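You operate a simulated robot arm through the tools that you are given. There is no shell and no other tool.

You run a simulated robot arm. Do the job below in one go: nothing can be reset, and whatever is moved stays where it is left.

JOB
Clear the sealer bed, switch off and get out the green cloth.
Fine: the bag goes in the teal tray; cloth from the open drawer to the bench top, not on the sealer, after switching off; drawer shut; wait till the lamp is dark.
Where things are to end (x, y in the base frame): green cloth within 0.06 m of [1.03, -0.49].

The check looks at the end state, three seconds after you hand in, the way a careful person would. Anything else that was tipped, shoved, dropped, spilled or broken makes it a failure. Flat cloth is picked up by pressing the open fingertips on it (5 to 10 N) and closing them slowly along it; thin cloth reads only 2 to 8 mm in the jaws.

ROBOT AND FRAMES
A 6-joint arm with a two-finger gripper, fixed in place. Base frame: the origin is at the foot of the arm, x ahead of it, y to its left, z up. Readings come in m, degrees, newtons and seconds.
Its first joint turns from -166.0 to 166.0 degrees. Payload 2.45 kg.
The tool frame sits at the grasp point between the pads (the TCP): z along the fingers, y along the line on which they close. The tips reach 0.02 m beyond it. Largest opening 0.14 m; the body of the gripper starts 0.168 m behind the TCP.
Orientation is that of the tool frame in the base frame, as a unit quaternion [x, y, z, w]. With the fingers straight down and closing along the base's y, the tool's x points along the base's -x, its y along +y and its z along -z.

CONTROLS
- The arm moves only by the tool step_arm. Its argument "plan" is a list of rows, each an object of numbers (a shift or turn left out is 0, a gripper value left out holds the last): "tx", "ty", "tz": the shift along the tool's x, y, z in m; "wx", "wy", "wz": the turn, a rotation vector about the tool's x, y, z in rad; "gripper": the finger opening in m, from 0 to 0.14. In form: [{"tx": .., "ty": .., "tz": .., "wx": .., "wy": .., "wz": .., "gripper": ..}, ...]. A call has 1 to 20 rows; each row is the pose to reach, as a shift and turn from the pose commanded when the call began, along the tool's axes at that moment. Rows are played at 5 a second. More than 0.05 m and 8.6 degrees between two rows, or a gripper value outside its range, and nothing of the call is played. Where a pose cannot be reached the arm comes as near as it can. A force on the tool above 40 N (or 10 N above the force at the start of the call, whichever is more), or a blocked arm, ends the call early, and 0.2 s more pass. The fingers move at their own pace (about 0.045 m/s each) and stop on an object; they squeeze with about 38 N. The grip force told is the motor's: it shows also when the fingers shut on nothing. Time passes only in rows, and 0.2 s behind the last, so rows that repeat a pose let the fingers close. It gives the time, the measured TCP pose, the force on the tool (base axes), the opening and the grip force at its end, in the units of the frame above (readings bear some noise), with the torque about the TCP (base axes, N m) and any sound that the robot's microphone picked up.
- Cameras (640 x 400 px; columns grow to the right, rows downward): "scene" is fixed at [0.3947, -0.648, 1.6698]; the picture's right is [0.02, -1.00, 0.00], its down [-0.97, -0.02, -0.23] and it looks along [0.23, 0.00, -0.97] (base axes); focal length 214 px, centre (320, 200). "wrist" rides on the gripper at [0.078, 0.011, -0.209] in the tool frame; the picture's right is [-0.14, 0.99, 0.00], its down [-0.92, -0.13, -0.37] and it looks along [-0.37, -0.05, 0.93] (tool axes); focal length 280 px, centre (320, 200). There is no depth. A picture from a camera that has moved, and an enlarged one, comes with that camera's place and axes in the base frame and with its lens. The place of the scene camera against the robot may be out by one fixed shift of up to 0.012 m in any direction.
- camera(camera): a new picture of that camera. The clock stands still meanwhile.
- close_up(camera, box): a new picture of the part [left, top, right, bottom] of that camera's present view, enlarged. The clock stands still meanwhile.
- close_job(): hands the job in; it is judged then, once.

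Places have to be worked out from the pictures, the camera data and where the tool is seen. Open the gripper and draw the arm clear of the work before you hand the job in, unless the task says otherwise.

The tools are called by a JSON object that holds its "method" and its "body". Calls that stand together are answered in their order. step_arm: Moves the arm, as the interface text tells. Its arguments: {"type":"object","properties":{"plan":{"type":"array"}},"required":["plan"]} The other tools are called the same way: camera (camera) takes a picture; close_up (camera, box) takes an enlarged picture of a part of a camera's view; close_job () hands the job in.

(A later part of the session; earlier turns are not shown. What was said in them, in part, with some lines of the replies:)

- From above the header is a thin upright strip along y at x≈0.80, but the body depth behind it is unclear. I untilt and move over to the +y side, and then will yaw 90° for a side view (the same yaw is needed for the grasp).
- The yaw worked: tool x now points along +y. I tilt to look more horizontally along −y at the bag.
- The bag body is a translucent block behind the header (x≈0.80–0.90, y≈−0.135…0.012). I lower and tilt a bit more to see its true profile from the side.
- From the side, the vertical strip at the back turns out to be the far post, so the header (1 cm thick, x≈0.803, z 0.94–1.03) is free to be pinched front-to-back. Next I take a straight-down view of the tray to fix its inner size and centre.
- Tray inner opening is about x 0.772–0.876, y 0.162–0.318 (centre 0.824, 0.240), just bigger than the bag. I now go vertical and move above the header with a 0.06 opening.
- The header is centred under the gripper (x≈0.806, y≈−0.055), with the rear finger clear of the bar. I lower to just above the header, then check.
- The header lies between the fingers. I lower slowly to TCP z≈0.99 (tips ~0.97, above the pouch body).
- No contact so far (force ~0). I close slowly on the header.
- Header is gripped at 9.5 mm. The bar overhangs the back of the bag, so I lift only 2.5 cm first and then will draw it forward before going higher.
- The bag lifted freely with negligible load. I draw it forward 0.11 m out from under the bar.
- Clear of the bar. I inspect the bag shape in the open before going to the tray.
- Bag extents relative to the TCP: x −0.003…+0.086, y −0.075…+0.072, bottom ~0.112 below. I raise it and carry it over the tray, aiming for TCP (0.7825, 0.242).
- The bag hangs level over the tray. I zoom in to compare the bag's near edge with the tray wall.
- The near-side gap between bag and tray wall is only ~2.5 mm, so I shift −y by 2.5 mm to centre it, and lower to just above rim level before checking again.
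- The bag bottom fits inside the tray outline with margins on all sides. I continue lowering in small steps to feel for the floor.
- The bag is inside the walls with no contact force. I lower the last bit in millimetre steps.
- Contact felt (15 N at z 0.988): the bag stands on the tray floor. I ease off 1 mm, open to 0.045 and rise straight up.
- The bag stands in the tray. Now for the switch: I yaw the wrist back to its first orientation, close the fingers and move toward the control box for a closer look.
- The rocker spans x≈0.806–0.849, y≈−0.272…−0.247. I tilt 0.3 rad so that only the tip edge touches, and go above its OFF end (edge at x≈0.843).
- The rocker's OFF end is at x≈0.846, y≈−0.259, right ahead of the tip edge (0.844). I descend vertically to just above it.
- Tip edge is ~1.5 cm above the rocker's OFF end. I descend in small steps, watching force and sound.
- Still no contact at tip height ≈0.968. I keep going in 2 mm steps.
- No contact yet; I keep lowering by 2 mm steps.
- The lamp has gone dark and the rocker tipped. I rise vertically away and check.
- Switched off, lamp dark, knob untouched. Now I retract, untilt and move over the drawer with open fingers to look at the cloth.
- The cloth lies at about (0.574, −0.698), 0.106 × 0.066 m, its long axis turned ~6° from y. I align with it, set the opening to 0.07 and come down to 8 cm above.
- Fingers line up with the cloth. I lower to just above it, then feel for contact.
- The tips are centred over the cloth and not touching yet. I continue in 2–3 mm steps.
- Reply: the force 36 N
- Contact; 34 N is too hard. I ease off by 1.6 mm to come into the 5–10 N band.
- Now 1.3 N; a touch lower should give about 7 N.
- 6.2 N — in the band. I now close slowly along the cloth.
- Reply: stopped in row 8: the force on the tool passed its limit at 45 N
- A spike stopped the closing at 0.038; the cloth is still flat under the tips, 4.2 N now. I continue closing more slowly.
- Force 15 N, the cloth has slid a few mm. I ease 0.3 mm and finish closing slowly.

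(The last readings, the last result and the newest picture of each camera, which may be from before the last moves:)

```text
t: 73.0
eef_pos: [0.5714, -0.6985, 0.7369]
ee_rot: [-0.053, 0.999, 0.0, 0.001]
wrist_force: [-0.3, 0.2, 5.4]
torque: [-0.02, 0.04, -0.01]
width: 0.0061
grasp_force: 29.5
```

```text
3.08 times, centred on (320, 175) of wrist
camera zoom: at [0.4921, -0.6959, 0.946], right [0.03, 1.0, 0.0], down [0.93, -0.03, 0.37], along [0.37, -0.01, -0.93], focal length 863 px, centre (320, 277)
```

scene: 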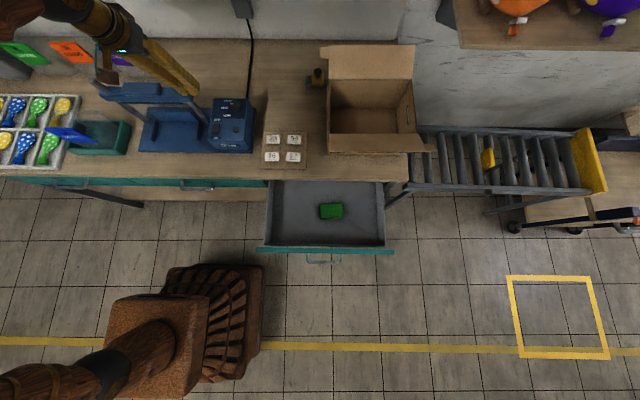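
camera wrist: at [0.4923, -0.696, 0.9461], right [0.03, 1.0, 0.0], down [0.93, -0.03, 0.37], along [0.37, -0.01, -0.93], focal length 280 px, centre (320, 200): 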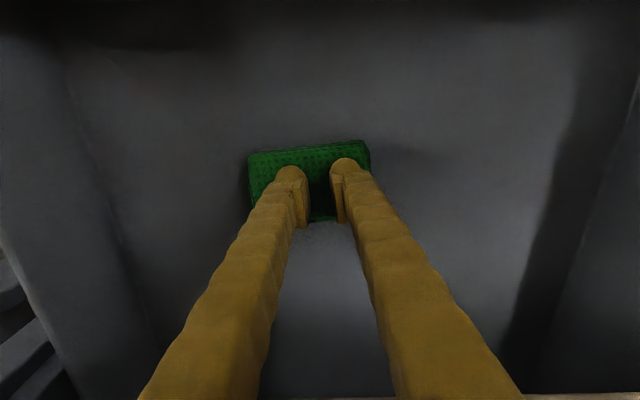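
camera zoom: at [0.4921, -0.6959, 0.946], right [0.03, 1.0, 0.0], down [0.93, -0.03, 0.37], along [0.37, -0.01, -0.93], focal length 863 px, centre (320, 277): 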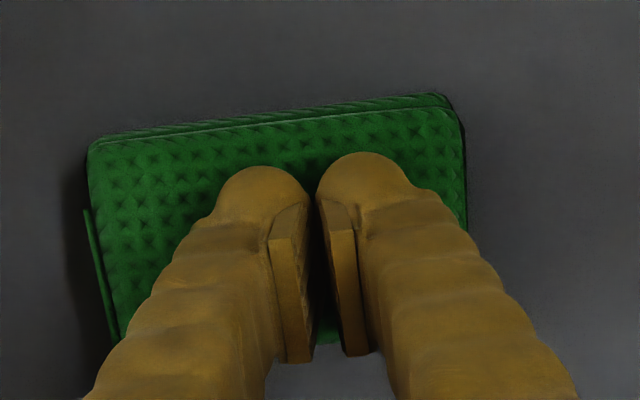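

Width reads 6.1 mm with the motor squeezing — possibly cloth in the jaws. I test by lifting slightly.

{"method": "step_arm", "body": {"plan": [{"tz": -0.004}, {"tz": -0.01}, {"tz": -0.02}, {"tz": -0.03}, {"tz": -0.03}]}}

{"method": "camera", "body": {"camera": "wrist"}}

{"method": "close_up", "body": {"camera": "wrist", "box": [220, 110, 420, 240]}}

```text
t: 74.2
eef_pos: [0.5704, -0.6996, 0.7668]
ee_rot: [-0.053, 0.999, 0.0, -0.001]
wrist_force: [0.3, 0.0, 0.3]
torque: [-0.01, 0.01, -0.03]
width: 0.0
grasp_force: 29.5
```

```text
taken
camera wrist: at [0.4922, -0.6952, 0.9758], right [0.03, 1.0, 0.0], down [0.93, -0.03, 0.37], along [0.37, -0.01, -0.93], focal length 280 px, centre (320, 200)
```

wrist: 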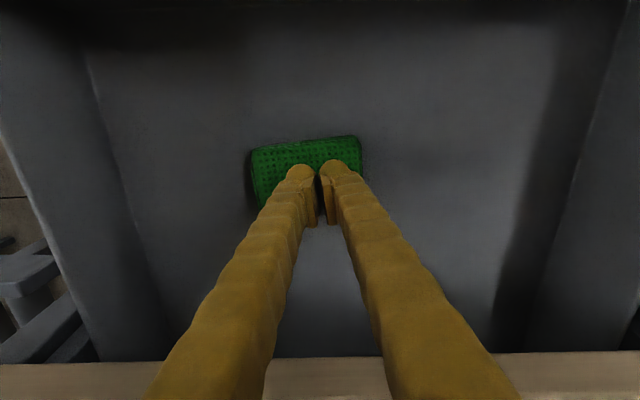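

```text
3.08 times, centred on (320, 175) of wrist
camera zoom: at [0.4922, -0.6952, 0.9758], right [0.03, 1.0, 0.0], down [0.93, -0.03, 0.37], along [0.37, -0.01, -0.93], focal length 863 px, centre (320, 277)
```

zoom: 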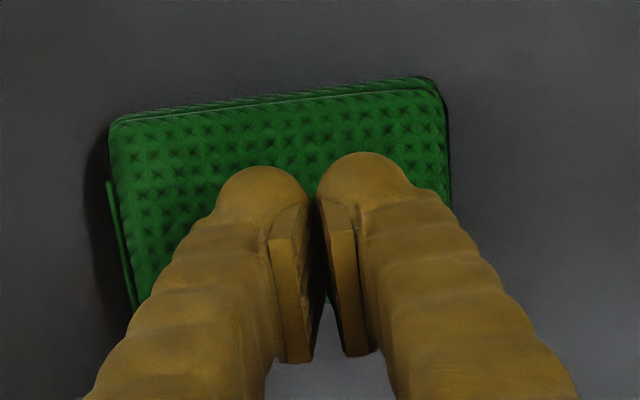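

The pinch missed: the cloth is a folded pad ~15 mm thick that doesn't bunch, and it shifted to about (0.570, −0.707). I'll straddle it instead: open wide, centre on it and come down on both ends.

{"method": "step_arm", "body": {"plan": [{"tz": -0.03, "gripper": 0.135}, {"tz": -0.03, "gripper": 0.135}, {"tz": -0.03, "gripper": 0.135}, {"tz": -0.03, "gripper": 0.135}, {"tz": -0.03, "ty": -0.0075}, {"tz": -0.03, "ty": -0.0075}, {"tz": -0.03, "ty": -0.0075}, {"tz": -0.03, "ty": -0.0075}, {"tz": -0.03, "ty": -0.0075}]}}

{"method": "camera", "body": {"camera": "wrist"}}

{"method": "close_up", "body": {"camera": "wrist", "box": [220, 100, 420, 230]}}

```text
t: 76.2
eef_pos: [0.5719, -0.7049, 0.7956]
ee_rot: [-0.054, 0.999, 0.0, 0.0]
wrist_force: [0.2, 0.4, -0.2]
torque: [-0.01, -0.01, -0.01]
width: 0.1349
grasp_force: 0.0
```

```text
taken
camera wrist: at [0.4931, -0.7019, 1.0049], right [0.03, 1.0, 0.0], down [0.93, -0.03, 0.37], along [0.37, -0.01, -0.93], focal length 280 px, centre (320, 200)
```

wrist: 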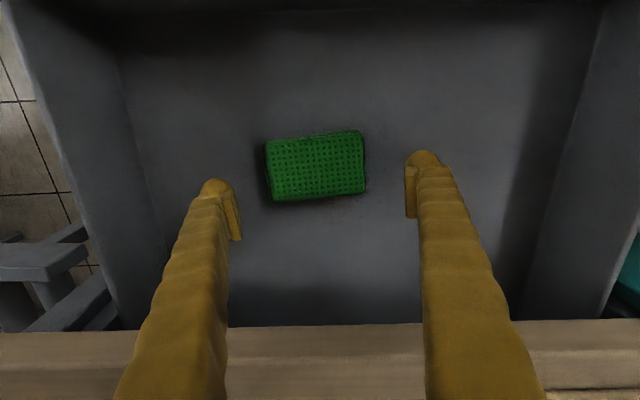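

```text
3.08 times, centred on (320, 165) of wrist
camera zoom: at [0.4931, -0.7019, 1.0049], right [0.03, 1.0, 0.0], down [0.93, -0.03, 0.37], along [0.37, -0.01, -0.93], focal length 863 px, centre (320, 308)
```

zoom: 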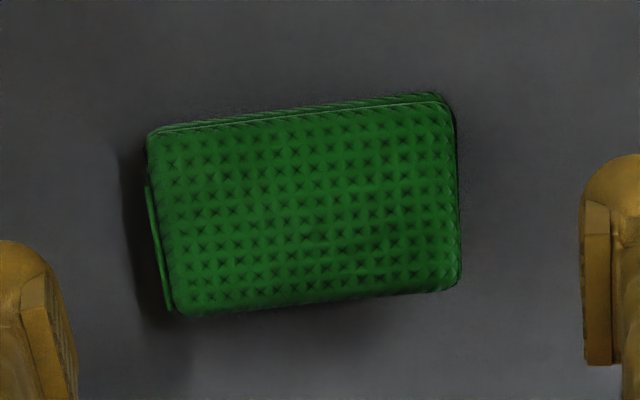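

The cloth centre is (0.572, −0.708), between the open fingers. I shift 3 mm and lower outside its ends, feeling for the drawer floor.

{"method": "step_arm", "body": {"plan": [{"ty": -0.003, "tz": 0.02}, {"ty": -0.003, "tz": 0.04}, {"ty": -0.003, "tz": 0.06}, {"ty": -0.003, "tz": 0.068}, {"ty": -0.003, "tz": 0.068}]}}

{"method": "camera", "body": {"camera": "wrist"}}

{"method": "step_arm", "body": {"plan": [{"tz": 0.002}, {"tz": 0.002}]}}

{"method": "step_arm", "body": {"plan": [{"tz": 0.002}, {"tz": 0.002}]}}

```text
t: 77.4
eef_pos: [0.5731, -0.7099, 0.7292]
ee_rot: [-0.054, 0.999, -0.001, 0.0]
wrist_force: [-0.5, 0.8, 0.4]
torque: [0.02, -0.01, -0.02]
width: 0.1351
grasp_force: 0.1
```

```text
taken
camera wrist: at [0.4935, -0.7072, 0.9376], right [0.03, 1.0, 0.0], down [0.93, -0.03, 0.37], along [0.37, -0.01, -0.93], focal length 280 px, centre (320, 200)
```

wrist: 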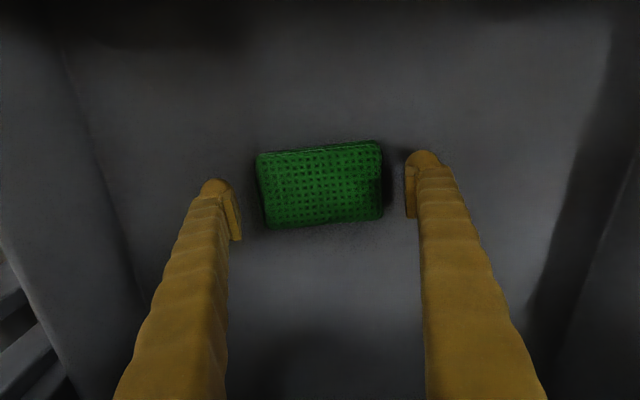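

```text
t: 78.0
eef_pos: [0.573, -0.7102, 0.7276]
ee_rot: [-0.053, 0.999, 0.0, 0.0]
wrist_force: [0.6, 0.1, -0.4]
torque: [0.01, -0.03, -0.03]
width: 0.1352
grasp_force: 0.1
```

```text
t: 78.6
eef_pos: [0.5734, -0.7099, 0.7251]
ee_rot: [-0.053, 0.999, 0.0, 0.0]
wrist_force: [0.8, -1.1, -0.7]
torque: [-0.03, 0.02, 0.03]
width: 0.135
grasp_force: 0.0
```

Still above the floor (tips ≈0.705). Two more millimetre steps.

{"method": "step_arm", "body": {"plan": [{"tz": 0.002}, {"tz": 0.002}]}}

{"method": "step_arm", "body": {"plan": [{"tz": 0.002}, {"tz": 0.002}]}}

```text
t: 79.2
eef_pos: [0.5727, -0.7106, 0.7222]
ee_rot: [-0.053, 0.999, 0.0, 0.0]
wrist_force: [-0.1, -0.3, 0.5]
torque: [0.03, 0.01, -0.01]
width: 0.1351
grasp_force: 0.0
```

```text
t: 79.8
eef_pos: [0.573, -0.7096, 0.7212]
ee_rot: [-0.053, 0.999, 0.0, -0.001]
wrist_force: [-0.7, 0.6, 0.7]
torque: [0.02, -0.01, 0.0]
width: 0.1352
grasp_force: 0.0
```

Tips are ~15 mm below the cloth's top and still clear of the floor. I close slowly on the ends.

{"method": "step_arm", "body": {"plan": [{"gripper": 0.128}, {"gripper": 0.122}, {"gripper": 0.116}, {"gripper": 0.11}, {"gripper": 0.105}, {"gripper": 0.1}, {"gripper": 0.095}, {"gripper": 0.09}, {"gripper": 0.085}, {"gripper": 0.08}, {"gripper": 0.08}]}}

{"method": "camera", "body": {"camera": "wrist"}}

```text
t: 82.2
eef_pos: [0.5719, -0.7111, 0.721]
ee_rot: [-0.053, 0.999, 0.0, 0.0]
wrist_force: [-0.4, 0.5, 4.3]
torque: [-0.01, -0.02, -0.06]
width: 0.1085
grasp_force: 38.3
```

```text
taken
camera wrist: at [0.4935, -0.7071, 0.9298], right [0.03, 1.0, 0.0], down [0.93, -0.03, 0.37], along [0.37, -0.01, -0.93], focal length 280 px, centre (320, 200)
```

wrist: 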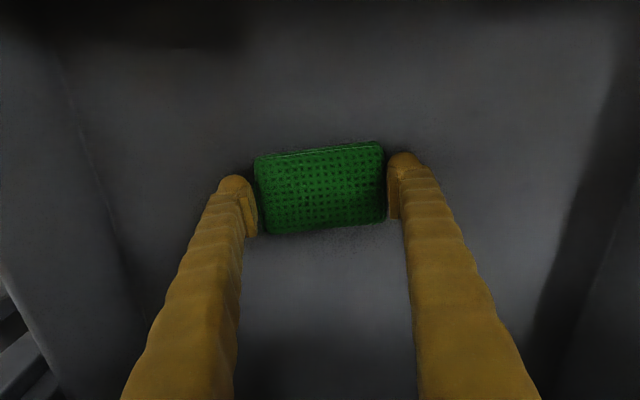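

The fingers stopped at 0.1085 m with 38 N: the pad is held by its ends. I command a small extra squeeze and lift slowly.

{"method": "step_arm", "body": {"plan": [{"gripper": 0.08}, {"tz": -0.005}, {"tz": -0.012}, {"tz": -0.025}, {"tz": -0.04}, {"tz": -0.055}, {"tz": -0.055}]}}

{"method": "camera", "body": {"camera": "wrist"}}

```text
t: 83.8
eef_pos: [0.5725, -0.7088, 0.7772]
ee_rot: [-0.053, 0.999, 0.0, 0.0]
wrist_force: [-0.4, 0.4, -0.6]
torque: [0.02, -0.04, -0.02]
width: 0.1081
grasp_force: 38.0
```

```text
taken
camera wrist: at [0.4928, -0.7053, 0.9859], right [0.03, 1.0, 0.0], down [0.93, -0.03, 0.37], along [0.37, -0.01, -0.93], focal length 280 px, centre (320, 200)
```

wrist: 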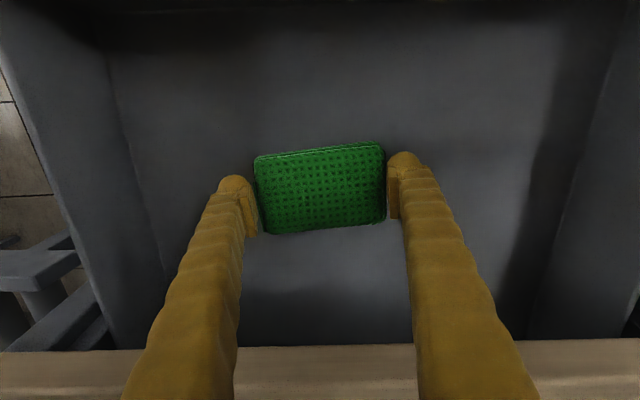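

The cloth is held. I lift it straight up to z≈1.15 and check the hold.

{"method": "step_arm", "body": {"plan": [{"tz": -0.03}, {"tz": -0.07}, {"tz": -0.11}, {"tz": -0.15}, {"tz": -0.19}, {"tz": -0.23}, {"tz": -0.27}, {"tz": -0.31}, {"tz": -0.35}, {"tz": -0.37}, {"tz": -0.37}]}}

{"method": "camera", "body": {"camera": "wrist"}}

{"method": "camera", "body": {"camera": "scene"}}

```text
t: 86.2
eef_pos: [0.5717, -0.7078, 1.1479]
ee_rot: [-0.054, 0.999, -0.001, 0.0]
wrist_force: [0.4, -0.2, 0.1]
torque: [-0.01, -0.01, 0.01]
width: 0.108
grasp_force: 38.0
```

```text
taken
camera wrist: at [0.492, -0.705, 1.3565], right [0.03, 1.0, 0.0], down [0.93, -0.03, 0.37], along [0.37, -0.01, -0.93], focal length 280 px, centre (320, 200)
```

wrist: 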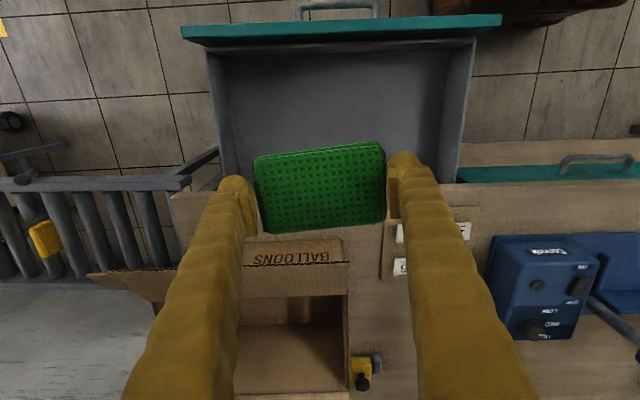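

```text
taken
```

scene: 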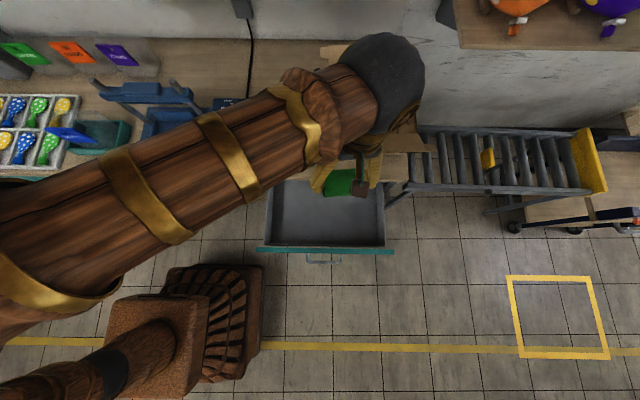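

Held firmly. I move over to y≈−0.48 at the same height and square up the yaw.

{"method": "step_arm", "body": {"plan": [{"ty": 0.037, "tx": -0.012, "wz": 0.018}, {"ty": 0.074, "tx": -0.024, "wz": 0.036}, {"ty": 0.111, "tx": -0.036, "wz": 0.054}, {"ty": 0.148, "tx": -0.048, "wz": 0.072}, {"ty": 0.185, "tx": -0.06, "wz": 0.09}, {"ty": 0.2216, "tx": -0.0716, "wz": 0.105}, {"ty": 0.2216, "tx": -0.0716, "wz": 0.105}]}}

{"method": "camera", "body": {"camera": "wrist"}}

```text
t: 87.8
eef_pos: [0.6213, -0.48, 1.1482]
ee_rot: [0.0, 1.0, 0.0, 0.0]
wrist_force: [-0.3, 0.3, -1.2]
torque: [-0.02, -0.01, -0.01]
width: 0.1087
grasp_force: 37.9
```

```text
taken
camera wrist: at [0.5423, -0.469, 1.3561], right [0.14, 0.99, 0.0], down [0.92, -0.13, 0.37], along [0.37, -0.05, -0.93], focal length 280 px, centre (320, 200)
```

wrist: 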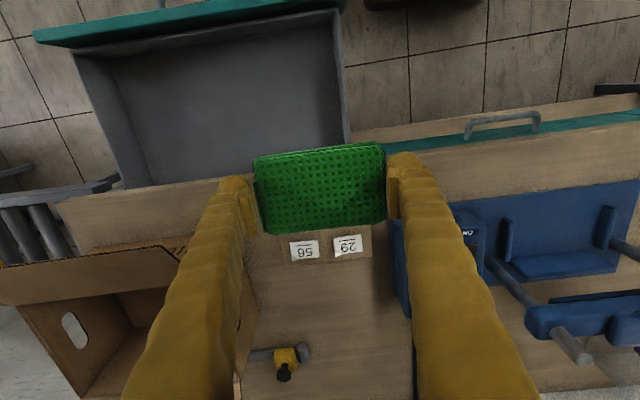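

I extend forward over the bench, tilting the tool outward by 0.55 rad for reach, still well above everything.

{"method": "step_arm", "body": {"plan": [{"tx": -0.04, "wy": -0.07}, {"tx": -0.08, "wy": -0.14}, {"tx": -0.12, "wy": -0.21}, {"tx": -0.16, "wy": -0.28}, {"tx": -0.2, "tz": 0.01, "wy": -0.35}, {"tx": -0.24, "tz": 0.02, "wy": -0.42}, {"tx": -0.28, "tz": 0.03, "wy": -0.49}, {"tx": -0.31, "ty": 0.003, "tz": 0.04, "wy": -0.55}, {"tx": -0.31, "ty": 0.003, "tz": 0.04, "wy": -0.55}]}}

{"method": "camera", "body": {"camera": "wrist"}}

{"method": "camera", "body": {"camera": "scene"}}

```text
t: 89.8
eef_pos: [0.9291, -0.4772, 1.1052]
ee_rot: [-0.001, 0.962, 0.0, 0.272]
wrist_force: [-1.0, -0.5, 0.3]
torque: [0.01, 0.0, 0.0]
width: 0.1083
grasp_force: 37.7
```

```text
taken
camera wrist: at [0.7531, -0.4662, 1.2429], right [0.12, 0.99, 0.07], down [0.59, -0.13, 0.8], along [0.8, -0.05, -0.6], focal length 280 px, centre (320, 200)
```

wrist: 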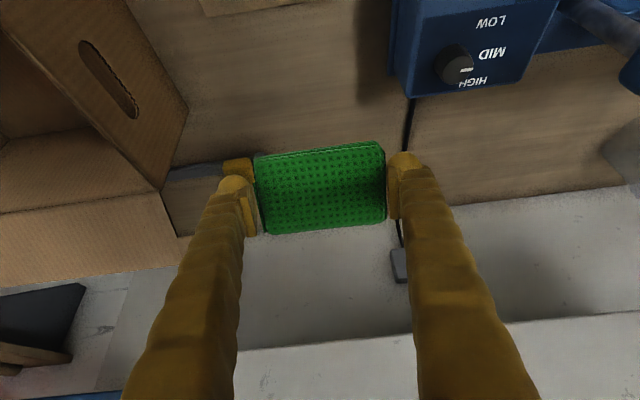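

```text
taken
```

scene: 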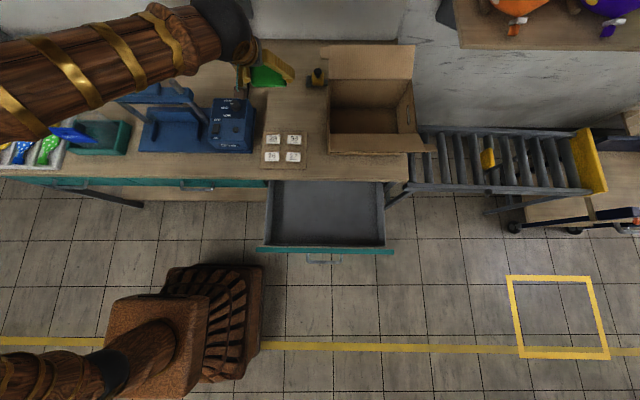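

The view is clear of the box, tape gun and control box. I lower to about z 0.95 at x≈0.995.

{"method": "step_arm", "body": {"plan": [{"tx": 0.004, "tz": 0.028}, {"tx": 0.008, "tz": 0.056}, {"tx": 0.012, "tz": 0.084}, {"tx": 0.017, "tz": 0.112}, {"tx": 0.021, "tz": 0.14}, {"tx": 0.0247, "tz": 0.1666}, {"tx": 0.0247, "tz": 0.1666}]}}

{"method": "camera", "body": {"camera": "wrist"}}

{"method": "camera", "body": {"camera": "scene"}}

```text
t: 91.4
eef_pos: [0.9962, -0.4781, 0.9522]
ee_rot: [0.0, 0.962, -0.001, 0.272]
wrist_force: [0.0, -0.3, -0.7]
torque: [-0.01, 0.03, 0.0]
width: 0.1085
grasp_force: 37.3
```

```text
taken
camera wrist: at [0.8197, -0.4672, 1.0888], right [0.12, 0.99, 0.07], down [0.59, -0.13, 0.8], along [0.8, -0.05, -0.6], focal length 280 px, centre (320, 200)
```

wrist: 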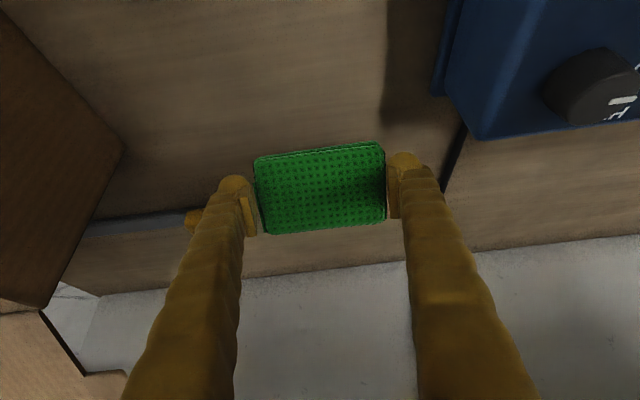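

```text
taken
```

scene: 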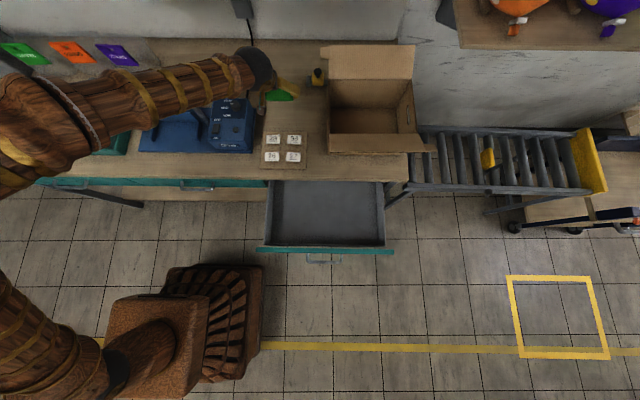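

Reach is fine. I lower vertically until the cloth's near edge touches the bench.

{"method": "step_arm", "body": {"plan": [{"tx": 0.0052, "tz": 0.0085}, {"tx": 0.0105, "tz": 0.017}, {"tx": 0.0157, "tz": 0.0256}, {"tx": 0.0183, "tz": 0.0298}, {"tx": 0.0183, "tz": 0.0298}]}}

{"method": "step_arm", "body": {"plan": [{"tx": 0.0016, "tz": 0.0026}, {"tx": 0.0031, "tz": 0.0051}, {"tx": 0.0031, "tz": 0.0051}]}}

{"method": "camera", "body": {"camera": "wrist"}}

```text
t: 92.6
eef_pos: [0.9966, -0.478, 0.9164]
ee_rot: [0.0, 0.962, -0.001, 0.272]
wrist_force: [-0.3, -0.5, -0.6]
torque: [0.0, 0.0, -0.05]
width: 0.1083
grasp_force: 38.3
```

```text
t: 93.4
eef_pos: [0.9961, -0.4795, 0.9108]
ee_rot: [0.001, 0.962, -0.001, 0.272]
wrist_force: [-0.2, -0.3, -0.6]
torque: [0.0, -0.01, -0.02]
width: 0.1082
grasp_force: 37.7
```

```text
taken
camera wrist: at [0.8205, -0.4673, 1.0477], right [0.12, 0.99, 0.07], down [0.59, -0.13, 0.8], along [0.8, -0.05, -0.6], focal length 280 px, centre (320, 200)
```

wrist: 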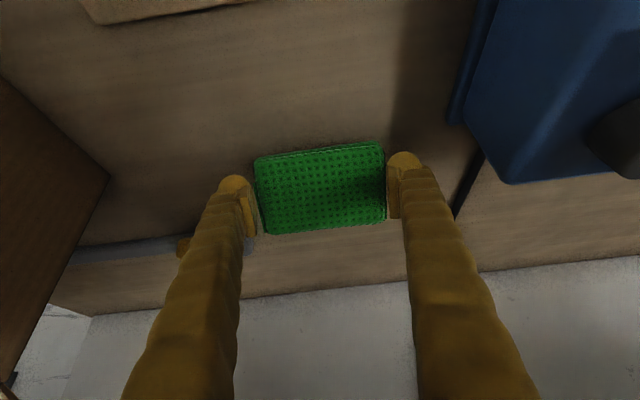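

{"method": "step_arm", "body": {"plan": [{"tx": 0.0016, "tz": 0.0026}, {"tx": 0.0031, "tz": 0.0051}, {"tx": 0.0031, "tz": 0.0051}]}}

{"method": "step_arm", "body": {"plan": [{"tx": 0.001, "tz": 0.0017}, {"tx": 0.0021, "tz": 0.0034}, {"tx": 0.0021, "tz": 0.0034}]}}

{"method": "step_arm", "body": {"plan": [{"tx": 0.001, "tz": 0.0017}, {"tx": 0.0021, "tz": 0.0034}, {"tx": 0.0021, "tz": 0.0034}]}}

```text
t: 94.2
eef_pos: [0.9953, -0.4779, 0.9041]
ee_rot: [-0.001, 0.962, 0.0, 0.272]
wrist_force: [0.1, 0.4, -0.7]
torque: [-0.01, 0.01, -0.05]
width: 0.1081
grasp_force: 37.4
```

```text
t: 95.0
eef_pos: [0.9966, -0.4786, 0.903]
ee_rot: [0.0, 0.962, 0.0, 0.273]
wrist_force: [0.5, 4.7, 28.6]
torque: [-0.46, 0.29, -0.04]
width: 0.1084
grasp_force: 37.9
```

```text
t: 95.4
eef_pos: [0.9978, -0.4785, 0.9032]
ee_rot: [-0.001, 0.962, -0.001, 0.274]
wrist_force: [0.5, 1.6, 8.3]
torque: [0.07, 0.08, -0.04]
width: 0.1081
grasp_force: 38.1
stopped in row 1: the force on the tool passed its limit at 42 N (the readings are from after the stop); the commanded pose is now the measured one
```

The cloth's near edge is on the bench. I ease up 1 mm and open the fingers so that it settles flat.

{"method": "step_arm", "body": {"plan": [{"tx": -0.0005, "tz": -0.0009}, {"tx": -0.0005, "tz": -0.0009, "gripper": 0.112}, {"tx": -0.0005, "tz": -0.0009, "gripper": 0.118}, {"tx": -0.0005, "tz": -0.0009, "gripper": 0.126}, {"tx": -0.0005, "tz": -0.0009, "gripper": 0.134}, {"tx": -0.0005, "tz": -0.0009, "gripper": 0.134}, {"tx": -0.0005, "tz": -0.0009, "gripper": 0.134}]}}

{"method": "camera", "body": {"camera": "wrist"}}

{"method": "close_up", "body": {"camera": "scene", "box": [240, 50, 340, 130]}}

```text
t: 97.0
eef_pos: [0.9971, -0.4796, 0.9048]
ee_rot: [-0.001, 0.962, -0.001, 0.273]
wrist_force: [0.0, -0.3, -0.9]
torque: [-0.03, 0.01, 0.01]
width: 0.1341
grasp_force: 0.1
```

```text
taken
camera wrist: at [0.8203, -0.4673, 1.0392], right [0.12, 0.99, 0.07], down [0.59, -0.13, 0.8], along [0.8, -0.05, -0.6], focal length 280 px, centre (320, 200)
```

wrist: 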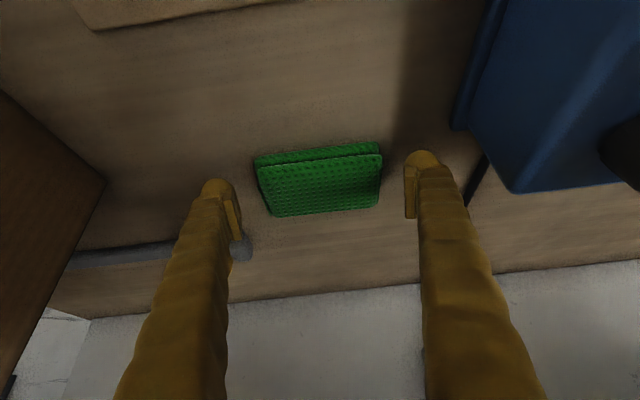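

```text
5.00 times, centred on (290, 90) of scene
camera zoom: at [0.3947, -0.648, 1.6698], right [0.02, -1.0, 0.0], down [-0.97, -0.02, -0.23], along [0.23, 0.0, -0.97], focal length 1072 px, centre (470, 750)
```

zoom: 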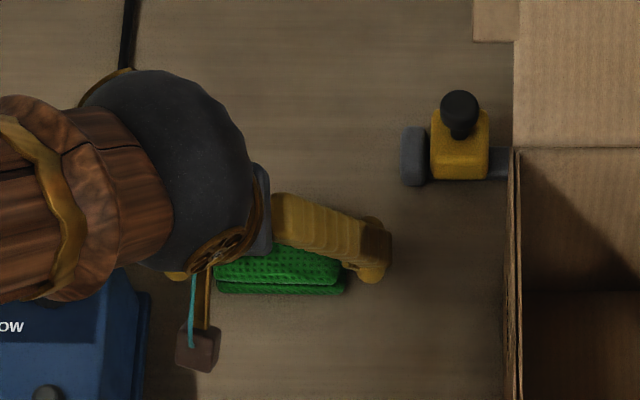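

The cloth lies flat at about (1.01, −0.478), within 0.03 m of the target. I retract along the fingers and look.

{"method": "step_arm", "body": {"plan": [{"tz": -0.02}, {"tz": -0.05}, {"tz": -0.09}, {"tz": -0.13}, {"tz": -0.17}, {"tz": -0.21}, {"tz": -0.25}, {"tz": -0.25}]}}

{"method": "camera", "body": {"camera": "wrist"}}

{"method": "camera", "body": {"camera": "scene"}}

```text
t: 98.8
eef_pos: [0.8634, -0.4795, 1.1166]
ee_rot: [0.0, 0.962, 0.0, 0.273]
wrist_force: [-0.3, -0.1, 0.1]
torque: [-0.01, -0.02, 0.0]
width: 0.134
grasp_force: 0.1
```

```text
taken
camera wrist: at [0.6868, -0.4672, 1.2528], right [0.12, 0.99, 0.07], down [0.59, -0.13, 0.8], along [0.8, -0.05, -0.6], focal length 280 px, centre (320, 200)
```

wrist: 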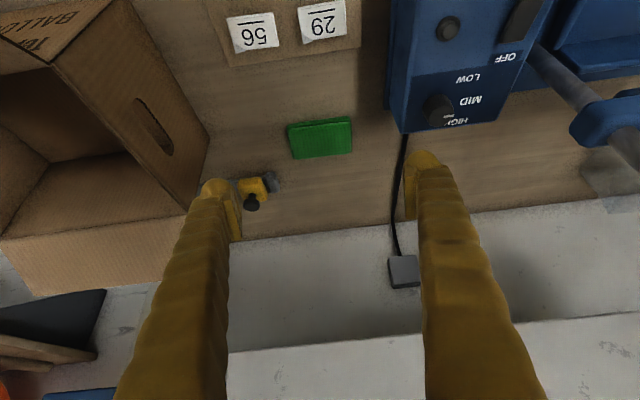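

```text
taken
```

scene: 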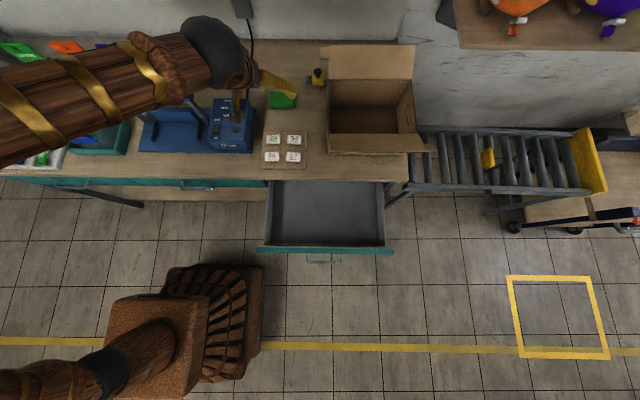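

The cloth sits at about (1.015, −0.478) on the bench. Now the drawer: its front is at x≈0.385 with the handle out to x≈0.345, centred at y≈−0.667. I retract, untilt and come round in front of it.

{"method": "step_arm", "body": {"plan": [{"tx": 0.0334, "ty": -0.012, "tz": -0.024, "wy": 0.055}, {"tx": 0.0668, "ty": -0.024, "tz": -0.048, "wy": 0.11}, {"tx": 0.1002, "ty": -0.036, "tz": -0.072, "wy": 0.165}, {"tx": 0.1336, "ty": -0.048, "tz": -0.096, "wy": 0.22}, {"tx": 0.167, "ty": -0.06, "tz": -0.12, "wy": 0.275}, {"tx": 0.2004, "ty": -0.072, "tz": -0.144, "wy": 0.33}, {"tx": 0.2338, "ty": -0.084, "tz": -0.168, "wy": 0.385}, {"tx": 0.2672, "ty": -0.096, "tz": -0.192, "wy": 0.44}, {"tx": 0.3006, "ty": -0.108, "tz": -0.216, "wy": 0.495}, {"tx": 0.334, "ty": -0.12, "tz": -0.24, "wy": 0.55}, {"tx": 0.334, "ty": -0.12, "tz": -0.24, "wy": 0.55, "gripper": 0.06}]}}

{"method": "step_arm", "body": {"plan": [{"tx": 0.035, "ty": -0.015, "gripper": 0.06}, {"tx": 0.07, "ty": -0.03}, {"tx": 0.105, "ty": -0.045}, {"tx": 0.14, "ty": -0.06}, {"tx": 0.16, "ty": -0.067, "tz": 0.03}, {"tx": 0.17, "ty": -0.067, "tz": 0.06}, {"tx": 0.17, "ty": -0.067, "tz": 0.06}]}}

{"method": "camera", "body": {"camera": "wrist"}}

{"method": "camera", "body": {"camera": "scene"}}

```text
t: 101.2
eef_pos: [0.454, -0.5977, 1.143]
ee_rot: [0.0, 1.0, -0.001, 0.001]
wrist_force: [1.0, -0.1, 0.1]
torque: [0.01, -0.04, 0.0]
width: 0.0991
grasp_force: 0.1
```

```text
t: 102.8
eef_pos: [0.2851, -0.665, 1.0851]
ee_rot: [0.0, 1.0, -0.001, 0.001]
wrist_force: [-0.1, 1.1, 0.1]
torque: [0.02, 0.0, -0.01]
width: 0.0599
grasp_force: 0.0
```

```text
taken
camera wrist: at [0.206, -0.6547, 1.2942], right [0.14, 0.99, 0.0], down [0.92, -0.13, 0.37], along [0.37, -0.05, -0.93], focal length 280 px, centre (320, 200)
```

wrist: 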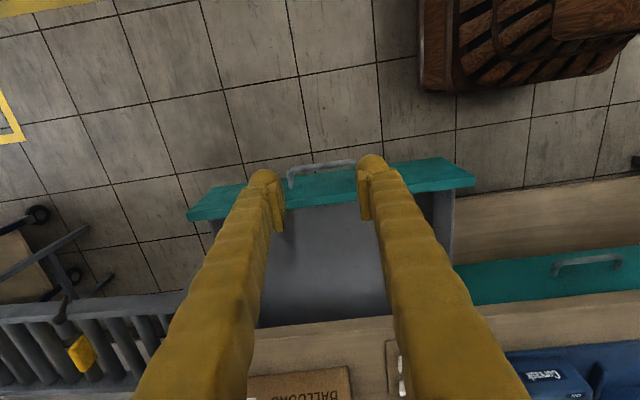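

```text
taken
```

scene: 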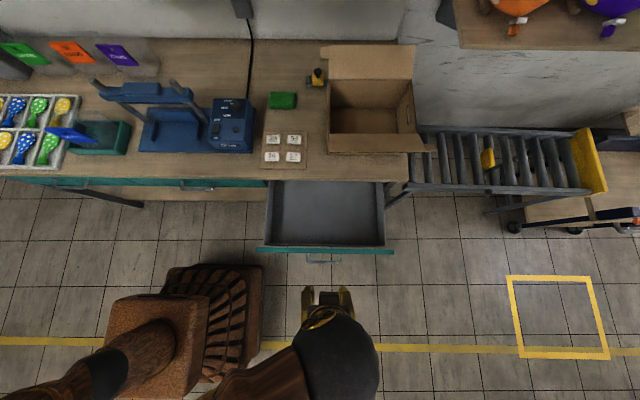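

The handle bar is at x≈0.346, z≈0.77, right ahead of the fingers. I lower in front of it to TCP z≈0.775.

{"method": "step_arm", "body": {"plan": [{"tz": 0.045}, {"tz": 0.09}, {"tz": 0.135}, {"tz": 0.18}, {"tz": 0.225}, {"tz": 0.27}, {"tz": 0.31}, {"tz": 0.31}]}}

{"method": "camera", "body": {"camera": "wrist"}}

{"method": "close_up", "body": {"camera": "scene", "box": [240, 170, 420, 300]}}

```text
t: 104.6
eef_pos: [0.2862, -0.6663, 0.7718]
ee_rot: [0.0, 1.0, -0.001, 0.001]
wrist_force: [0.2, -0.3, 0.7]
torque: [-0.02, -0.03, 0.0]
width: 0.0601
grasp_force: 0.0
```

```text
taken
camera wrist: at [0.2076, -0.6547, 0.9802], right [0.14, 0.99, 0.0], down [0.92, -0.13, 0.37], along [0.37, -0.05, -0.93], focal length 280 px, centre (320, 200)
```

wrist: 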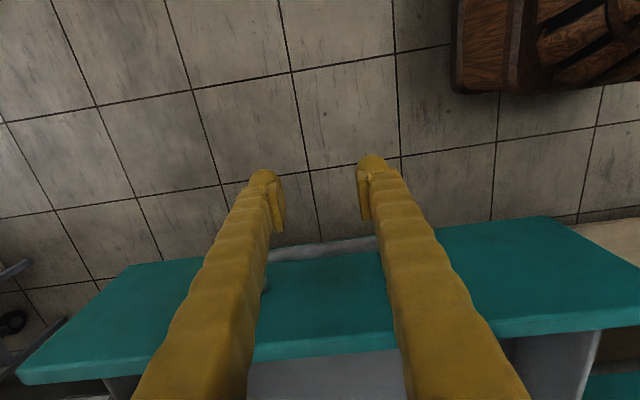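

```text
3.08 times, centred on (330, 235) of scene
camera zoom: at [0.3947, -0.648, 1.6698], right [0.02, -1.0, 0.0], down [-0.97, -0.02, -0.23], along [0.23, 0.0, -0.97], focal length 660 px, centre (289, 92)
```

zoom: 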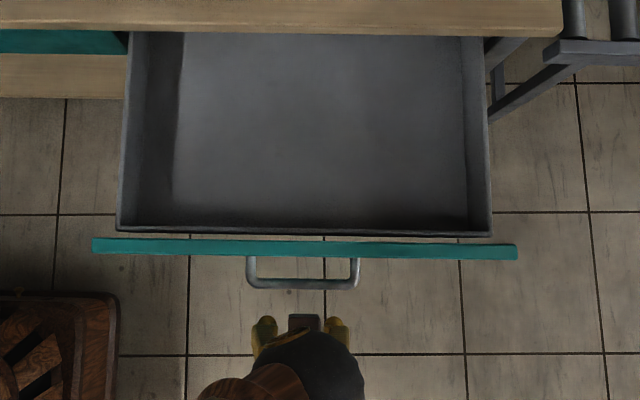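

Fingers are in front of the handle. I approach and start pushing gently.

{"method": "step_arm", "body": {"plan": [{"tx": -0.015}, {"tx": -0.03}, {"tx": -0.04}, {"tx": -0.05}, {"tx": -0.06}, {"tx": -0.07}, {"tx": -0.08}, {"tx": -0.09}, {"tx": -0.1}]}}

{"method": "close_up", "body": {"camera": "scene", "box": [240, 170, 420, 300]}}

{"method": "camera", "body": {"camera": "wrist"}}

```text
t: 106.6
eef_pos: [0.3862, -0.6655, 0.7736]
ee_rot: [0.0, 1.0, -0.001, 0.001]
wrist_force: [-0.2, -0.2, 0.2]
torque: [-0.03, -0.02, 0.01]
width: 0.0602
grasp_force: 0.2
```

```text
3.08 times, centred on (330, 235) of scene
camera zoom: at [0.3947, -0.648, 1.6698], right [0.02, -1.0, 0.0], down [-0.97, -0.02, -0.23], along [0.23, 0.0, -0.97], focal length 660 px, centre (289, 92)
```

zoom: 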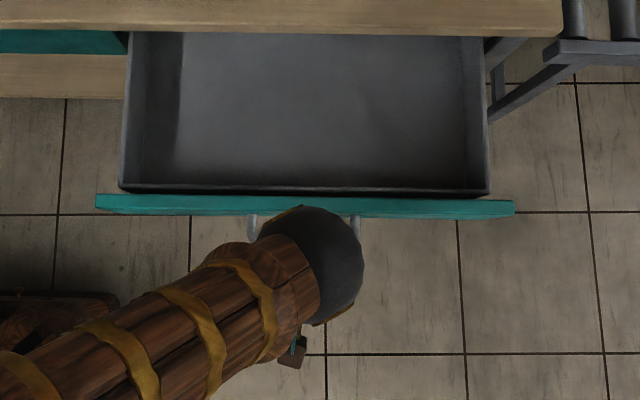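

```text
taken
camera wrist: at [0.3079, -0.6547, 0.9827], right [0.14, 0.99, 0.0], down [0.92, -0.13, 0.37], along [0.37, -0.05, -0.93], focal length 280 px, centre (320, 200)
```

wrist: 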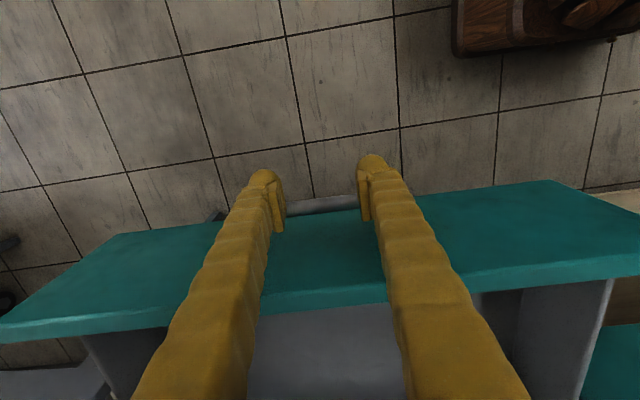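

The drawer slides in easily (~0.06 m so far). I keep pushing at a slow pace.

{"method": "step_arm", "body": {"plan": [{"tx": -0.01}, {"tx": -0.022}, {"tx": -0.034}, {"tx": -0.046}, {"tx": -0.058}, {"tx": -0.07}, {"tx": -0.082}, {"tx": -0.094}, {"tx": -0.106}, {"tx": -0.118}, {"tx": -0.13}, {"tx": -0.142}, {"tx": -0.154}, {"tx": -0.164}, {"tx": -0.172}, {"tx": -0.178}, {"tx": -0.18}]}}

{"method": "close_up", "body": {"camera": "scene", "box": [200, 140, 420, 270]}}

{"method": "camera", "body": {"camera": "wrist"}}

```text
t: 110.2
eef_pos: [0.567, -0.6668, 0.7749]
ee_rot: [0.0, 1.0, -0.001, 0.002]
wrist_force: [-1.3, -1.4, 10.5]
torque: [0.13, -0.16, -0.03]
width: 0.0606
grasp_force: 0.2
```

```text
2.91 times, centred on (310, 205) of scene
camera zoom: at [0.3947, -0.648, 1.6698], right [0.02, -1.0, 0.0], down [-0.97, -0.02, -0.23], along [0.23, 0.0, -0.97], focal length 624 px, centre (349, 186)
```

zoom: 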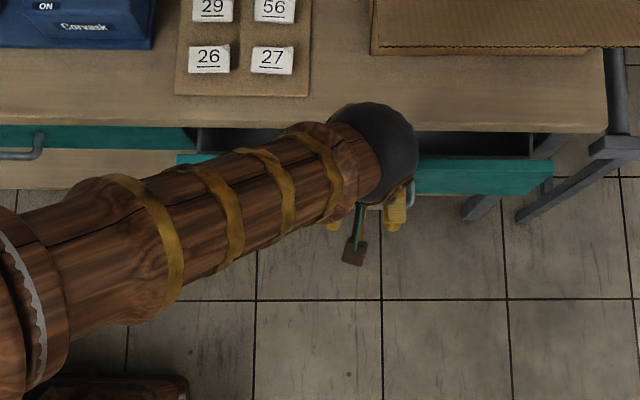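

```text
taken
camera wrist: at [0.4877, -0.655, 0.9833], right [0.14, 0.99, 0.0], down [0.92, -0.13, 0.37], along [0.37, -0.05, -0.93], focal length 280 px, centre (320, 200)
```

wrist: 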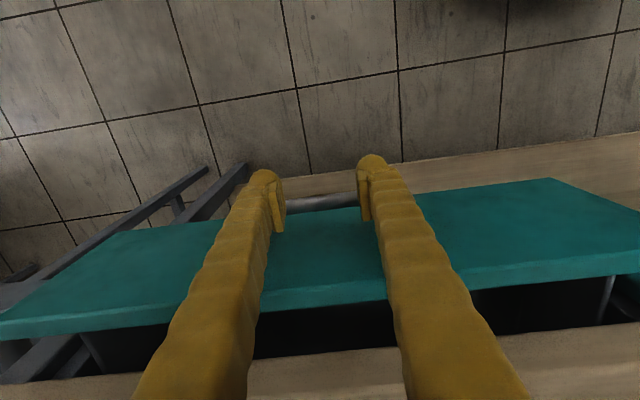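

An upward force of 10 N shows the tips ride near the top of the bar. I back off slightly, lower 12 mm for a squarer contact, and continue.

{"method": "step_arm", "body": {"plan": [{"tx": 0.006}, {"tx": 0.012}, {"tx": 0.012, "tz": 0.007}, {"tx": 0.012, "tz": 0.014}, {"tx": 0.012, "tz": 0.014}]}}

{"method": "step_arm", "body": {"plan": [{"tx": -0.008}, {"tx": -0.016}, {"tx": -0.024}, {"tx": -0.032}, {"tx": -0.04}, {"tx": -0.048}, {"tx": -0.048}]}}

{"method": "close_up", "body": {"camera": "scene", "box": [200, 140, 420, 270]}}

{"method": "camera", "body": {"camera": "wrist"}}

```text
t: 111.4
eef_pos: [0.5535, -0.6665, 0.761]
ee_rot: [0.0, 1.0, -0.001, 0.002]
wrist_force: [-1.3, 0.3, 0.8]
torque: [-0.03, 0.01, -0.01]
width: 0.0598
grasp_force: 0.1
```

```text
t: 113.0
eef_pos: [0.6033, -0.6661, 0.7598]
ee_rot: [0.0, 1.0, -0.001, 0.002]
wrist_force: [0.4, -0.3, -0.8]
torque: [0.0, -0.02, -0.04]
width: 0.06
grasp_force: 0.2
```

```text
2.91 times, centred on (310, 205) of scene
camera zoom: at [0.3947, -0.648, 1.6698], right [0.02, -1.0, 0.0], down [-0.97, -0.02, -0.23], along [0.23, 0.0, -0.97], focal length 624 px, centre (349, 186)
```

zoom: 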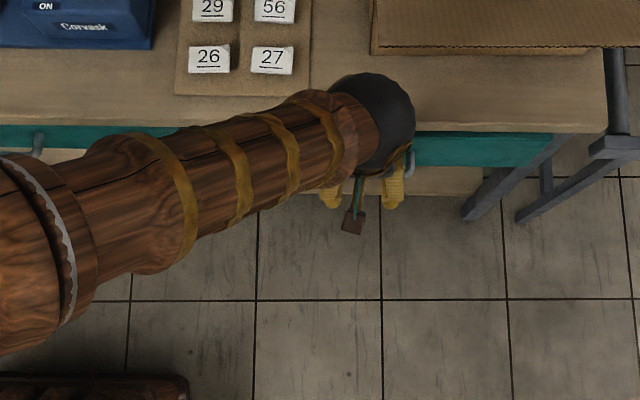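

```text
taken
camera wrist: at [0.5236, -0.6539, 0.9688], right [0.14, 0.99, 0.0], down [0.92, -0.13, 0.37], along [0.37, -0.05, -0.93], focal length 280 px, centre (320, 200)
```

wrist: 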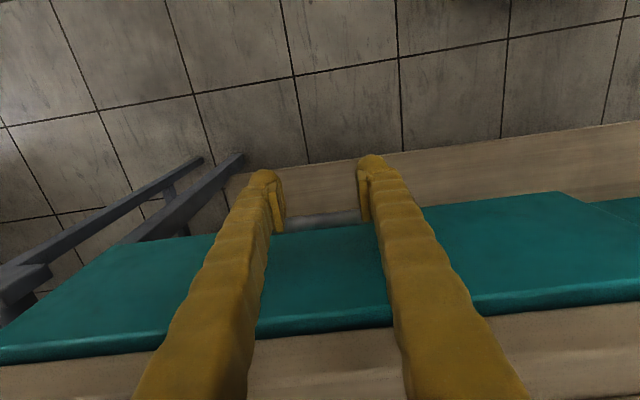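

Nearly shut, no resistance yet. I push the last centimetres in small steps until it stops.

{"method": "step_arm", "body": {"plan": [{"tx": -0.004}, {"tx": -0.008}, {"tx": -0.012}, {"tx": -0.016}, {"tx": -0.016}]}}

{"method": "close_up", "body": {"camera": "wrist", "box": [380, 130, 640, 340]}}

```text
t: 114.2
eef_pos: [0.6183, -0.6665, 0.7601]
ee_rot: [0.0, 1.0, -0.002, 0.002]
wrist_force: [0.3, -0.1, 0.8]
torque: [0.01, 0.01, -0.02]
width: 0.0599
grasp_force: 0.1
```

```text
1.90 times, centred on (510, 235) of wrist
camera zoom: at [0.5406, -0.6545, 0.9693], right [0.14, 0.99, 0.0], down [0.92, -0.13, 0.37], along [0.37, -0.05, -0.93], focal length 534 px, centre (-42, 133)
```

zoom: 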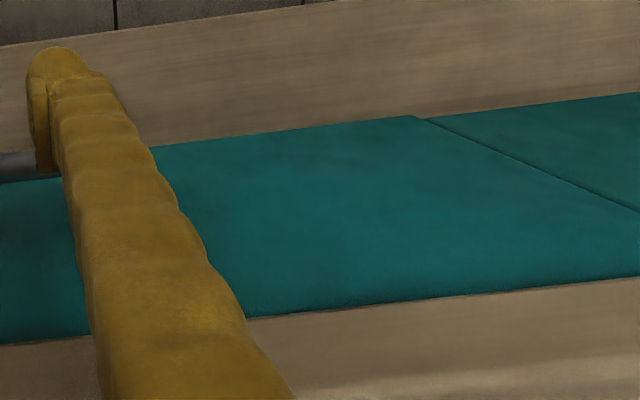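

Almost flush with the neighbouring drawer front. A few more millimetres until a firm stop.

{"method": "step_arm", "body": {"plan": [{"tx": -0.002}, {"tx": -0.004}, {"tx": -0.004}]}}

{"method": "step_arm", "body": {"plan": [{"tx": -0.002}, {"tx": -0.004}, {"tx": -0.004}]}}

{"method": "close_up", "body": {"camera": "wrist", "box": [380, 130, 640, 340]}}

```text
t: 115.0
eef_pos: [0.6222, -0.6647, 0.7595]
ee_rot: [0.0, 1.0, -0.001, 0.002]
wrist_force: [-1.3, -0.1, -0.1]
torque: [0.05, 0.0, -0.02]
width: 0.06
grasp_force: 0.0
```

```text
t: 115.6
eef_pos: [0.6235, -0.6651, 0.7609]
ee_rot: [0.0, 1.0, 0.0, 0.0]
wrist_force: [-6.8, 0.2, 1.6]
torque: [-0.06, 0.05, 0.04]
width: 0.0603
grasp_force: 0.4
stopped in row 3: the force on the tool passed its limit at 43 N (the readings are from after the stop); the commanded pose is now the measured one
```

```text
1.90 times, centred on (510, 235) of wrist
camera zoom: at [0.5451, -0.6547, 0.9693], right [0.14, 0.99, 0.0], down [0.92, -0.13, 0.37], along [0.36, -0.05, -0.93], focal length 534 px, centre (-42, 133)
```

zoom: 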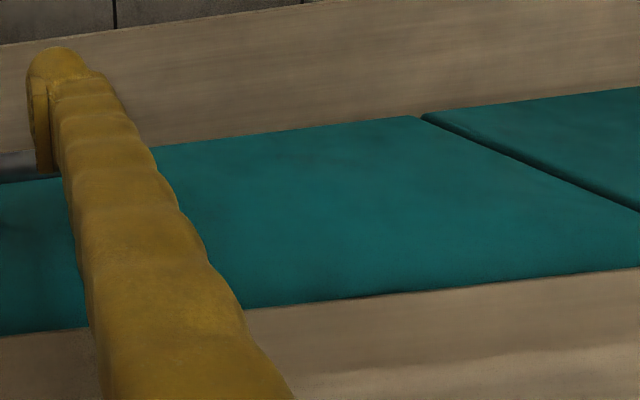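

The drawer hit its stop (43 N) and is shut. I back away and rise clear.

{"method": "step_arm", "body": {"plan": [{"tx": 0.01}, {"tx": 0.03}, {"tx": 0.06}, {"tx": 0.1}, {"tx": 0.1, "tz": -0.04}, {"tx": 0.1, "tz": -0.08}, {"tx": 0.1, "tz": -0.12}, {"tx": 0.1, "tz": -0.16}, {"tx": 0.1, "tz": -0.2}, {"tx": 0.1, "tz": -0.24}, {"tx": 0.1, "tz": -0.28}, {"tx": 0.1, "tz": -0.32}, {"tx": 0.1, "tz": -0.36}, {"tx": 0.1, "tz": -0.4}, {"tx": 0.1, "tz": -0.4}]}}

{"method": "camera", "body": {"camera": "scene"}}

{"method": "camera", "body": {"camera": "wrist"}}

```text
t: 118.8
eef_pos: [0.5224, -0.666, 1.1606]
ee_rot: [0.0, 1.0, -0.001, 0.001]
wrist_force: [-0.2, 0.8, -0.8]
torque: [0.02, 0.01, 0.02]
width: 0.0598
grasp_force: 0.0
```

```text
taken
```

scene: 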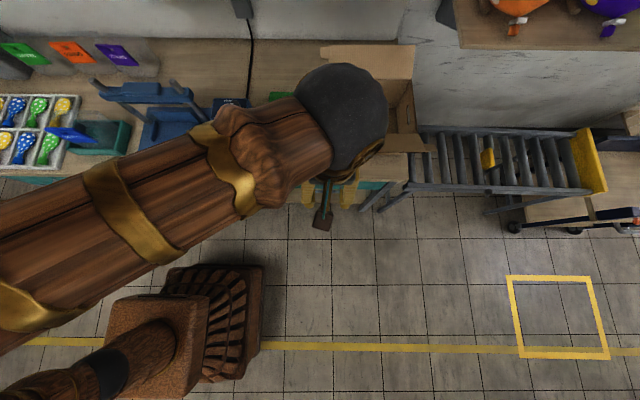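

```text
taken
camera wrist: at [0.4441, -0.6539, 1.3693], right [0.14, 0.99, 0.0], down [0.92, -0.13, 0.37], along [0.37, -0.05, -0.93], focal length 280 px, centre (320, 200)
```

wrist: 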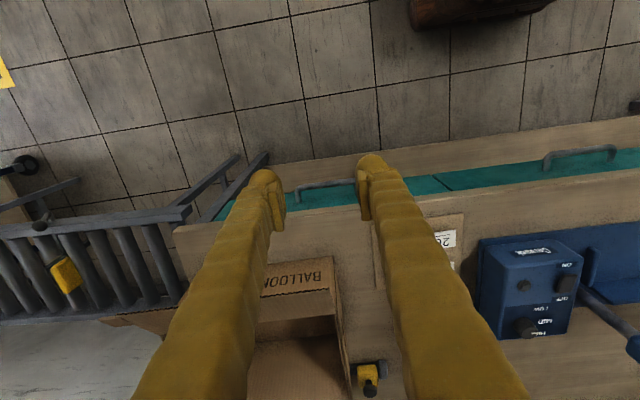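

Drawer is shut. I draw the arm back to roughly its starting place with the gripper open for a full final check.

{"method": "step_arm", "body": {"plan": [{"ty": 0.04, "tz": -0.012, "gripper": 0.14}, {"ty": 0.08, "tz": -0.024}, {"ty": 0.12, "tz": -0.036}, {"ty": 0.16, "tz": -0.048}, {"ty": 0.2, "tz": -0.06}, {"ty": 0.24, "tz": -0.072}, {"ty": 0.28, "tz": -0.084}, {"ty": 0.32, "tz": -0.096}, {"ty": 0.36, "tz": -0.108}, {"ty": 0.4, "tz": -0.12}, {"ty": 0.44, "tz": -0.132}, {"ty": 0.476, "tz": -0.14}, {"ty": 0.516, "tz": -0.14}, {"ty": 0.556, "tz": -0.14}, {"ty": 0.596, "tz": -0.14}, {"ty": 0.626, "tz": -0.14}, {"ty": 0.626, "tz": -0.14}]}}

{"method": "camera", "body": {"camera": "scene"}}

{"method": "close_up", "body": {"camera": "scene", "box": [20, 60, 240, 200]}}

{"method": "close_up", "body": {"camera": "scene", "box": [190, 60, 420, 220]}}

{"method": "camera", "body": {"camera": "wrist"}}

```text
t: 122.4
eef_pos: [0.5236, -0.0379, 1.3008]
ee_rot: [0.0, 1.0, -0.001, 0.001]
wrist_force: [-0.6, 0.2, -0.2]
torque: [0.03, 0.01, -0.02]
width: 0.14
grasp_force: 0.0
```

```text
taken
```

scene: 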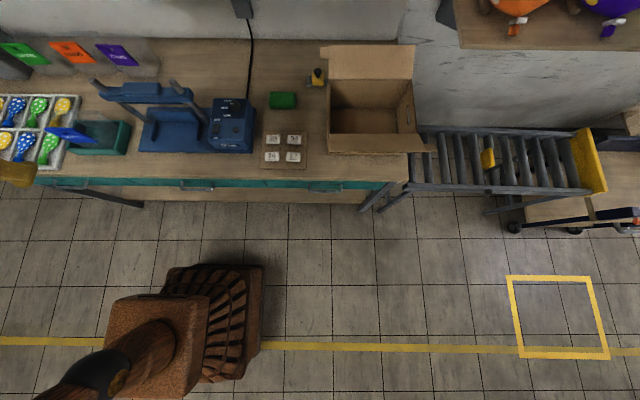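

```text
2.86 times, centred on (130, 130) of scene
camera zoom: at [0.3947, -0.648, 1.6698], right [0.02, -1.0, 0.0], down [-0.97, -0.02, -0.23], along [0.23, 0.0, -0.97], focal length 613 px, centre (863, 400)
```

zoom: 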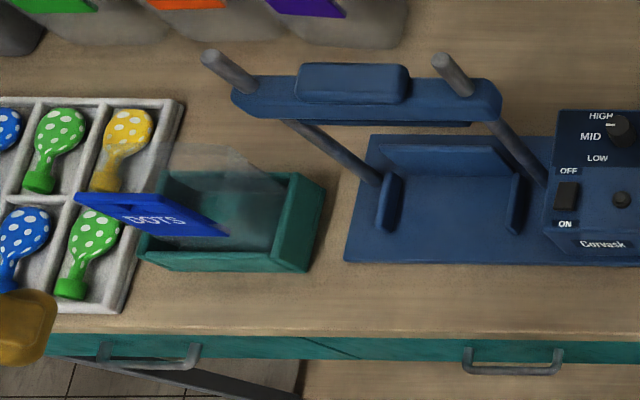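

```text
2.50 times, centred on (305, 140) of scene
camera zoom: at [0.3947, -0.648, 1.6698], right [0.02, -1.0, 0.0], down [-0.97, -0.02, -0.23], along [0.23, 0.0, -0.97], focal length 536 px, centre (358, 350)
```

zoom: 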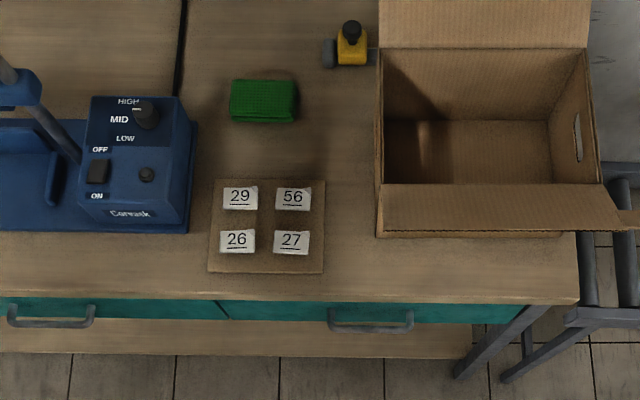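

```text
taken
camera wrist: at [0.4444, -0.0263, 1.5086], right [0.14, 0.99, 0.0], down [0.92, -0.13, 0.37], along [0.37, -0.05, -0.93], focal length 280 px, centre (320, 200)
```

wrist: 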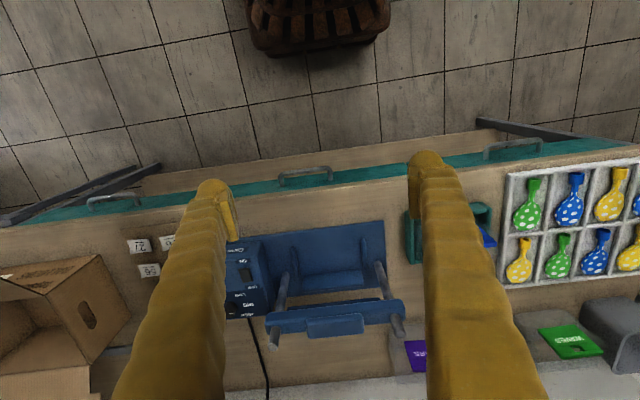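

Final check: the bag stands in the teal tray, the sealer bed is empty, the rocker is at OFF and the lamp is dark. The cloth is at about (1.014, −0.479), the drawer is flush with its neighbour, and the rest looks undisturbed. The gripper is open and clear of the work, so I hand in.

{"method": "close_job", "body": {}}

```text
The job is handed in.
```

The job is handed in; I have no result from the check yet. In the last pictures everything was where you asked:

- **Bag:** it stands in the teal tray, and the sealer bed is empty.
- **Sealer:** the switch is at OFF and the lamp is dark. The heat knob was not touched.
- **Green cloth:** I took it out after switching off. It lies flat on the bench at about (1.014, -0.479), roughly 0.02 m from the target.
- **Drawer:** I pushed it in until it hit its stop, and it sits flush with the one beside it.

The cloth was a folded pad about 15 mm thick, so pressing the fingertips on it and closing only slid it a few millimetres in the drawer. I gripped it by its two ends instead.

I saw nothing else tipped or moved. The gripper is open and the arm is clear of the work.
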